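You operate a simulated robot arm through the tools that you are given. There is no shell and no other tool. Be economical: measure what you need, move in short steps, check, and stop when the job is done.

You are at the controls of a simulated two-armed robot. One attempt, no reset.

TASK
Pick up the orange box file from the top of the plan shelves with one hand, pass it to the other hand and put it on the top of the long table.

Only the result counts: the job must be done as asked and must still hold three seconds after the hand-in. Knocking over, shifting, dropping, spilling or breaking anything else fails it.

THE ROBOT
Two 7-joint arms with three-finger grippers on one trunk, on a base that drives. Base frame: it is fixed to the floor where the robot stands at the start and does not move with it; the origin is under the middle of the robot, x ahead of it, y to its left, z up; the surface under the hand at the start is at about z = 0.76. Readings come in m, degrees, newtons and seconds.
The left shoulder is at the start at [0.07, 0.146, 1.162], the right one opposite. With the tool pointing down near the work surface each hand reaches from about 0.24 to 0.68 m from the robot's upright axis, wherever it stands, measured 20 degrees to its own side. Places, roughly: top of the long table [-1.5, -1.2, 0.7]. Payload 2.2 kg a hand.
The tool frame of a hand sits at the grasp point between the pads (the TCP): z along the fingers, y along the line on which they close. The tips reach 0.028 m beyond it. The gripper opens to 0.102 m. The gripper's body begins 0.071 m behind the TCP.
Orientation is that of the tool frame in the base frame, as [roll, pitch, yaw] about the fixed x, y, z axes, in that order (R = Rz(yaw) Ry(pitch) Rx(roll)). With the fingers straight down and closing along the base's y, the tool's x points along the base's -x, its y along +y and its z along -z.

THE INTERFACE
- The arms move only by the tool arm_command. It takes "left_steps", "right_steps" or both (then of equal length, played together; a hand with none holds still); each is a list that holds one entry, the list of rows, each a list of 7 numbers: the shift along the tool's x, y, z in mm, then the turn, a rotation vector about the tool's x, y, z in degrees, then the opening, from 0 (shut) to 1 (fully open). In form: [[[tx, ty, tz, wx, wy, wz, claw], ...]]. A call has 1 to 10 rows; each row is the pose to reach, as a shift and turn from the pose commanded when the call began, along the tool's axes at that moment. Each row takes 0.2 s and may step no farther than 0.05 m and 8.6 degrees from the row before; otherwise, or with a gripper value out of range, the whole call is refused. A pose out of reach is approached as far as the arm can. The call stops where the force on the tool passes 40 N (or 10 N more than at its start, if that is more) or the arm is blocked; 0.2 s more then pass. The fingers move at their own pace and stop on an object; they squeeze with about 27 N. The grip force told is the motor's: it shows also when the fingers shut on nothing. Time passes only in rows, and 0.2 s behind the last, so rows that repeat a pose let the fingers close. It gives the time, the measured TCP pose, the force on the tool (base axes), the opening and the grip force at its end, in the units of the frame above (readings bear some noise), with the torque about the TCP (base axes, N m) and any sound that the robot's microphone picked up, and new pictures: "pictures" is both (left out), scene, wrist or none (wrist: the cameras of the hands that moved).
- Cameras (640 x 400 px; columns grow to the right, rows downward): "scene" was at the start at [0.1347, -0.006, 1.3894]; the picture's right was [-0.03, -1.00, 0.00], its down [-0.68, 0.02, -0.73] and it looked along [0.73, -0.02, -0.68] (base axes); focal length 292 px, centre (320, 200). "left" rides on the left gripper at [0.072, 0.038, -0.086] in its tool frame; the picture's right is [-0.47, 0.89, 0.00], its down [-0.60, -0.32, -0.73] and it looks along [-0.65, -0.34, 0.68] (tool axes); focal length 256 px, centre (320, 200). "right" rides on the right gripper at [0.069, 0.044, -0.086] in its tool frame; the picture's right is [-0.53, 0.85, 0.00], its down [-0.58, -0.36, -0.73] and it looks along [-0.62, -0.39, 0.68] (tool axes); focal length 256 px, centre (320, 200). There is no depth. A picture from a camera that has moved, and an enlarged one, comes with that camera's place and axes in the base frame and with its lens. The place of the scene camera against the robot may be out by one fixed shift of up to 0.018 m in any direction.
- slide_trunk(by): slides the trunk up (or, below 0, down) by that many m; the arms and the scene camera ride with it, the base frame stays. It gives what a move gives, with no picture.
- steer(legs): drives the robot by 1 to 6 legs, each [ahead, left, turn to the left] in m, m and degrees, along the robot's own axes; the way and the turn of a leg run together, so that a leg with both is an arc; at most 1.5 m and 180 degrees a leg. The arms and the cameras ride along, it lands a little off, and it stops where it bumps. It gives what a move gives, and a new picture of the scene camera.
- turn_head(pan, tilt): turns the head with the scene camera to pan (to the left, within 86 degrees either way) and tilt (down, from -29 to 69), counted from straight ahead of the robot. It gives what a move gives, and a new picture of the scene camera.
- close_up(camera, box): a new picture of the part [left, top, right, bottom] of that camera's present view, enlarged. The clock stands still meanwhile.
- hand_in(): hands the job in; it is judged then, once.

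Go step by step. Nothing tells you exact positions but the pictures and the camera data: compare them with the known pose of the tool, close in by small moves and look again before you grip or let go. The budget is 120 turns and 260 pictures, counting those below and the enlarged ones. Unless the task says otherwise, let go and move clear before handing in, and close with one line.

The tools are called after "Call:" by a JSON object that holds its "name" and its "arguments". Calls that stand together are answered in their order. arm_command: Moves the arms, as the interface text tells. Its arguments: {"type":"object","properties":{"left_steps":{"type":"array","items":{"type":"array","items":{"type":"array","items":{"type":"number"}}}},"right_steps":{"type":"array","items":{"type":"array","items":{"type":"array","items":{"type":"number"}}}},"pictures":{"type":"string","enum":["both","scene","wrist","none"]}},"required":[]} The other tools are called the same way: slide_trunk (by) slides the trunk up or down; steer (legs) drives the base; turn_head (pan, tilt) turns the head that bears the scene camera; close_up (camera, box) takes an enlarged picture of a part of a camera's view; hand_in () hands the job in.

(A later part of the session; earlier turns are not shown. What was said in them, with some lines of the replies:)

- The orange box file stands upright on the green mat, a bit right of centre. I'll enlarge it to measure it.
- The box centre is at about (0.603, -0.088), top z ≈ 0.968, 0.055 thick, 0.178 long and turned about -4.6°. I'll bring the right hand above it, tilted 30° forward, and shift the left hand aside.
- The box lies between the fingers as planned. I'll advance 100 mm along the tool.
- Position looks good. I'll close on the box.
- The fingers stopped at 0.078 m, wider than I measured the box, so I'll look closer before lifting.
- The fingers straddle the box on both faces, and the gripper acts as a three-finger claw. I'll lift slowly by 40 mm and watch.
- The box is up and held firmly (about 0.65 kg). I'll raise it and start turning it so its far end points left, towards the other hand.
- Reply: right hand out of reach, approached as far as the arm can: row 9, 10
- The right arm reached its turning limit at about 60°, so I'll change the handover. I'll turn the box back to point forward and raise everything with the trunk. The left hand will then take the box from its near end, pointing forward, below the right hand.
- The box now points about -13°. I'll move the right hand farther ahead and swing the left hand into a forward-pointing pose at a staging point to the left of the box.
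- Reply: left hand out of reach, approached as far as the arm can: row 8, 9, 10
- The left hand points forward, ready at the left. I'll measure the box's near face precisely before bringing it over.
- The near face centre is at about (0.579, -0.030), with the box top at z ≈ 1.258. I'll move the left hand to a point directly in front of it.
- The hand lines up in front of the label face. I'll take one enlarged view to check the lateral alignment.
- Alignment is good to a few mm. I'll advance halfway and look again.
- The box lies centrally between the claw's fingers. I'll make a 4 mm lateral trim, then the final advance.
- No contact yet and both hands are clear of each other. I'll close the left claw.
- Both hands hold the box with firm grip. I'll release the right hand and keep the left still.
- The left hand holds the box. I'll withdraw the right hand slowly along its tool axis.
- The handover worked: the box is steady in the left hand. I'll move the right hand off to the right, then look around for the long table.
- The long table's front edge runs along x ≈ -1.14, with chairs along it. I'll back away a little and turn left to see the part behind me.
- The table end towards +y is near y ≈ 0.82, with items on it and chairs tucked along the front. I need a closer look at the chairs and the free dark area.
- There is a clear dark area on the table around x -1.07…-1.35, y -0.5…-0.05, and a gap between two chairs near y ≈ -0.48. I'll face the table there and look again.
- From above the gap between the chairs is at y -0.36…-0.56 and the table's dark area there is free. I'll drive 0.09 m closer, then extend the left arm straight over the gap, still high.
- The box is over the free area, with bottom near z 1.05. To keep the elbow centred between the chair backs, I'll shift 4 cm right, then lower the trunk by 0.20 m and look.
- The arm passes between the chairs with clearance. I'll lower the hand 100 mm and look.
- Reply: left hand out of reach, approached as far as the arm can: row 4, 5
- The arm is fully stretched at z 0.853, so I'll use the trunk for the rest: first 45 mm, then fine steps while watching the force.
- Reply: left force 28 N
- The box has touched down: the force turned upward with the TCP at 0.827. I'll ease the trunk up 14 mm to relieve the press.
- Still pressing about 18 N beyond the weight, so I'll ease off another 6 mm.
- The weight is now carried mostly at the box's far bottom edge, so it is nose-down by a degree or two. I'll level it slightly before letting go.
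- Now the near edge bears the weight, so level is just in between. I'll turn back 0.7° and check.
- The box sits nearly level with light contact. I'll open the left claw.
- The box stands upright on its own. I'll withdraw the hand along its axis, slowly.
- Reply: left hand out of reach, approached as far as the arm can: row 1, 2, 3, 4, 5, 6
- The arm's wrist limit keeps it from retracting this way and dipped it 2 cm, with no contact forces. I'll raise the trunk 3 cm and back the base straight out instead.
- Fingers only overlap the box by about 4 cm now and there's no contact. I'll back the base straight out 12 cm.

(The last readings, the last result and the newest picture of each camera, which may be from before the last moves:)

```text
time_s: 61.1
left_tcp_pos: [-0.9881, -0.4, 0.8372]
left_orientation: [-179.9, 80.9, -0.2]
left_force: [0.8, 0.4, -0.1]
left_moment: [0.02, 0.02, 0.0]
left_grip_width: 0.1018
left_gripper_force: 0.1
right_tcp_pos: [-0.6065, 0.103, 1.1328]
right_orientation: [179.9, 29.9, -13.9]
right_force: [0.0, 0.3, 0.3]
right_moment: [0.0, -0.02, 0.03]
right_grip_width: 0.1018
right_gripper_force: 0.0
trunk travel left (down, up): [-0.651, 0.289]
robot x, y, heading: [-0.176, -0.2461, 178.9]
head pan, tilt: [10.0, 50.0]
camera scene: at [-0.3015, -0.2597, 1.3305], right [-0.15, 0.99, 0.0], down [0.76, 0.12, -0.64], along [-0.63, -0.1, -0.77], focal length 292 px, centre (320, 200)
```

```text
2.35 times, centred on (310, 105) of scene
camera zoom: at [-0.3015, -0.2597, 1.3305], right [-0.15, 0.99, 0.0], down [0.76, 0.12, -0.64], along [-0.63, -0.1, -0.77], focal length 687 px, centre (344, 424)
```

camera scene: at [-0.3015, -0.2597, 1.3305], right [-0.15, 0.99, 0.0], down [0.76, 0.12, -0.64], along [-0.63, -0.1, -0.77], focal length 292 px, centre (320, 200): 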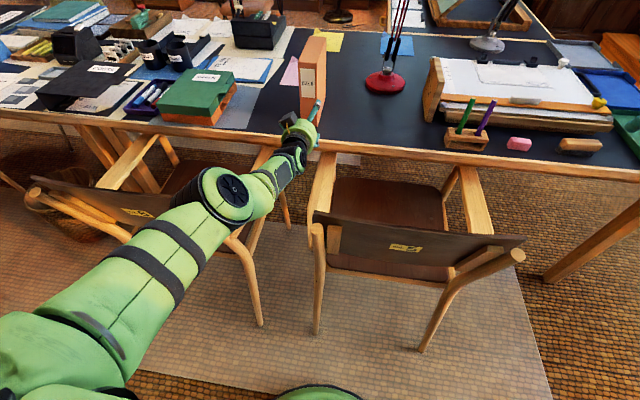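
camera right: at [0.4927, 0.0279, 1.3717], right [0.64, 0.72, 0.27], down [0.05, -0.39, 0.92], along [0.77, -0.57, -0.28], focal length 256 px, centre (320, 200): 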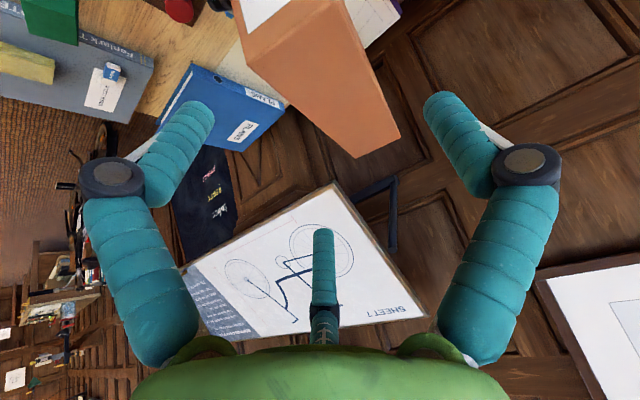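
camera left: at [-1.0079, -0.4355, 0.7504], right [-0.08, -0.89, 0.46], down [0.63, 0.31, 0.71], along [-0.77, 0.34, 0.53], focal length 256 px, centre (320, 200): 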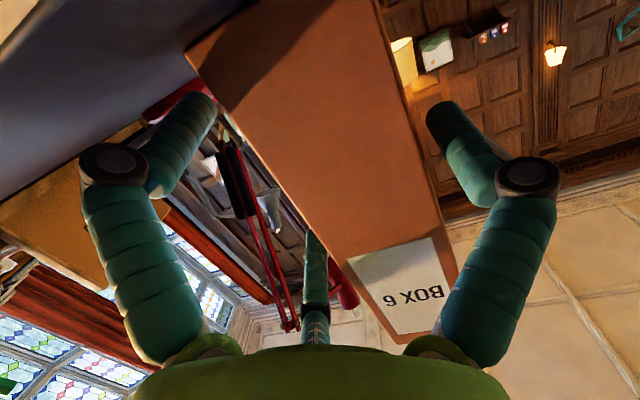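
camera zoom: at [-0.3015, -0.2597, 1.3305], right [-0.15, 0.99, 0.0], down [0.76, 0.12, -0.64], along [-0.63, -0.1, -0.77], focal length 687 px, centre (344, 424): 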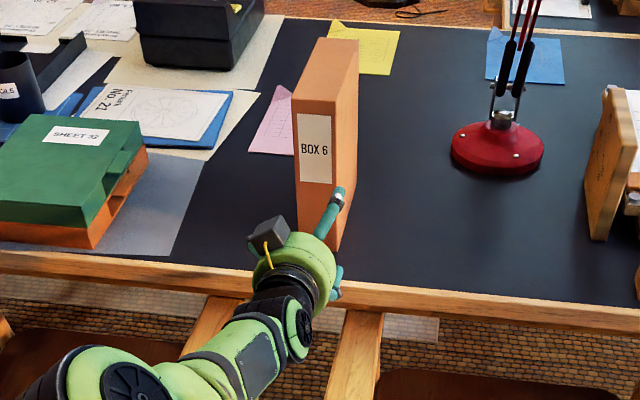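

The hand is clear and the box stands upright. I'll raise the trunk and take a final look.

Call:
{"name": "slide_trunk", "arguments": {"by": 0.2}}

Call:
{"name": "close_up", "arguments": {"camera": "scene", "box": [200, 0, 480, 220]}}

```text
time_s: 63.2
left_tcp_pos: [-0.9864, -0.3991, 1.0383]
left_orientation: [-179.9, 81.1, -0.2]
left_force: [0.7, -0.4, -0.6]
left_moment: [0.01, 0.0, -0.01]
left_grip_width: 0.1019
left_gripper_force: 0.0
right_tcp_pos: [-0.6061, 0.103, 1.3337]
right_orientation: [179.9, 30.0, -13.8]
right_force: [-0.1, 0.4, -0.7]
right_moment: [0.0, 0.04, 0.02]
right_grip_width: 0.102
right_gripper_force: 0.1
trunk travel left (down, up): [-0.851, 0.089]
robot x, y, heading: [-0.1739, -0.246, 178.9]
head pan, tilt: [10.0, 50.0]
```

```text
1.82 times, centred on (340, 110) of scene
camera zoom: at [-0.3006, -0.2597, 1.5306], right [-0.15, 0.99, 0.0], down [0.76, 0.12, -0.64], along [-0.64, -0.1, -0.77], focal length 531 px, centre (284, 364)
```

zoom: 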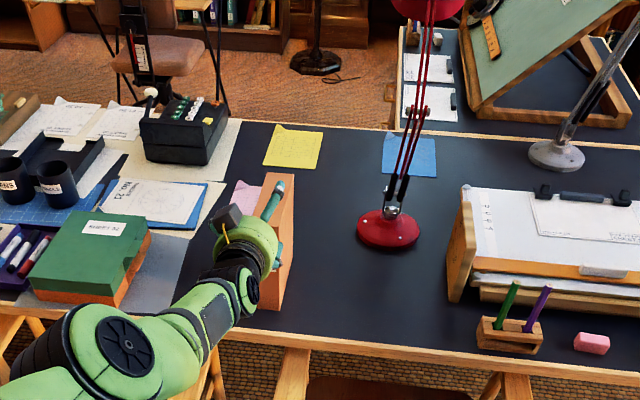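

The box stands upright on the table with both hands clear and nothing else disturbed. I'm handing in.

Call:
{"name": "hand_in", "arguments": {}}

```text
The job is handed in.
```

The orange box file went from the right hand to the left and now stands upright on the long table; both hands are clear, and I saw nothing else knocked or moved.
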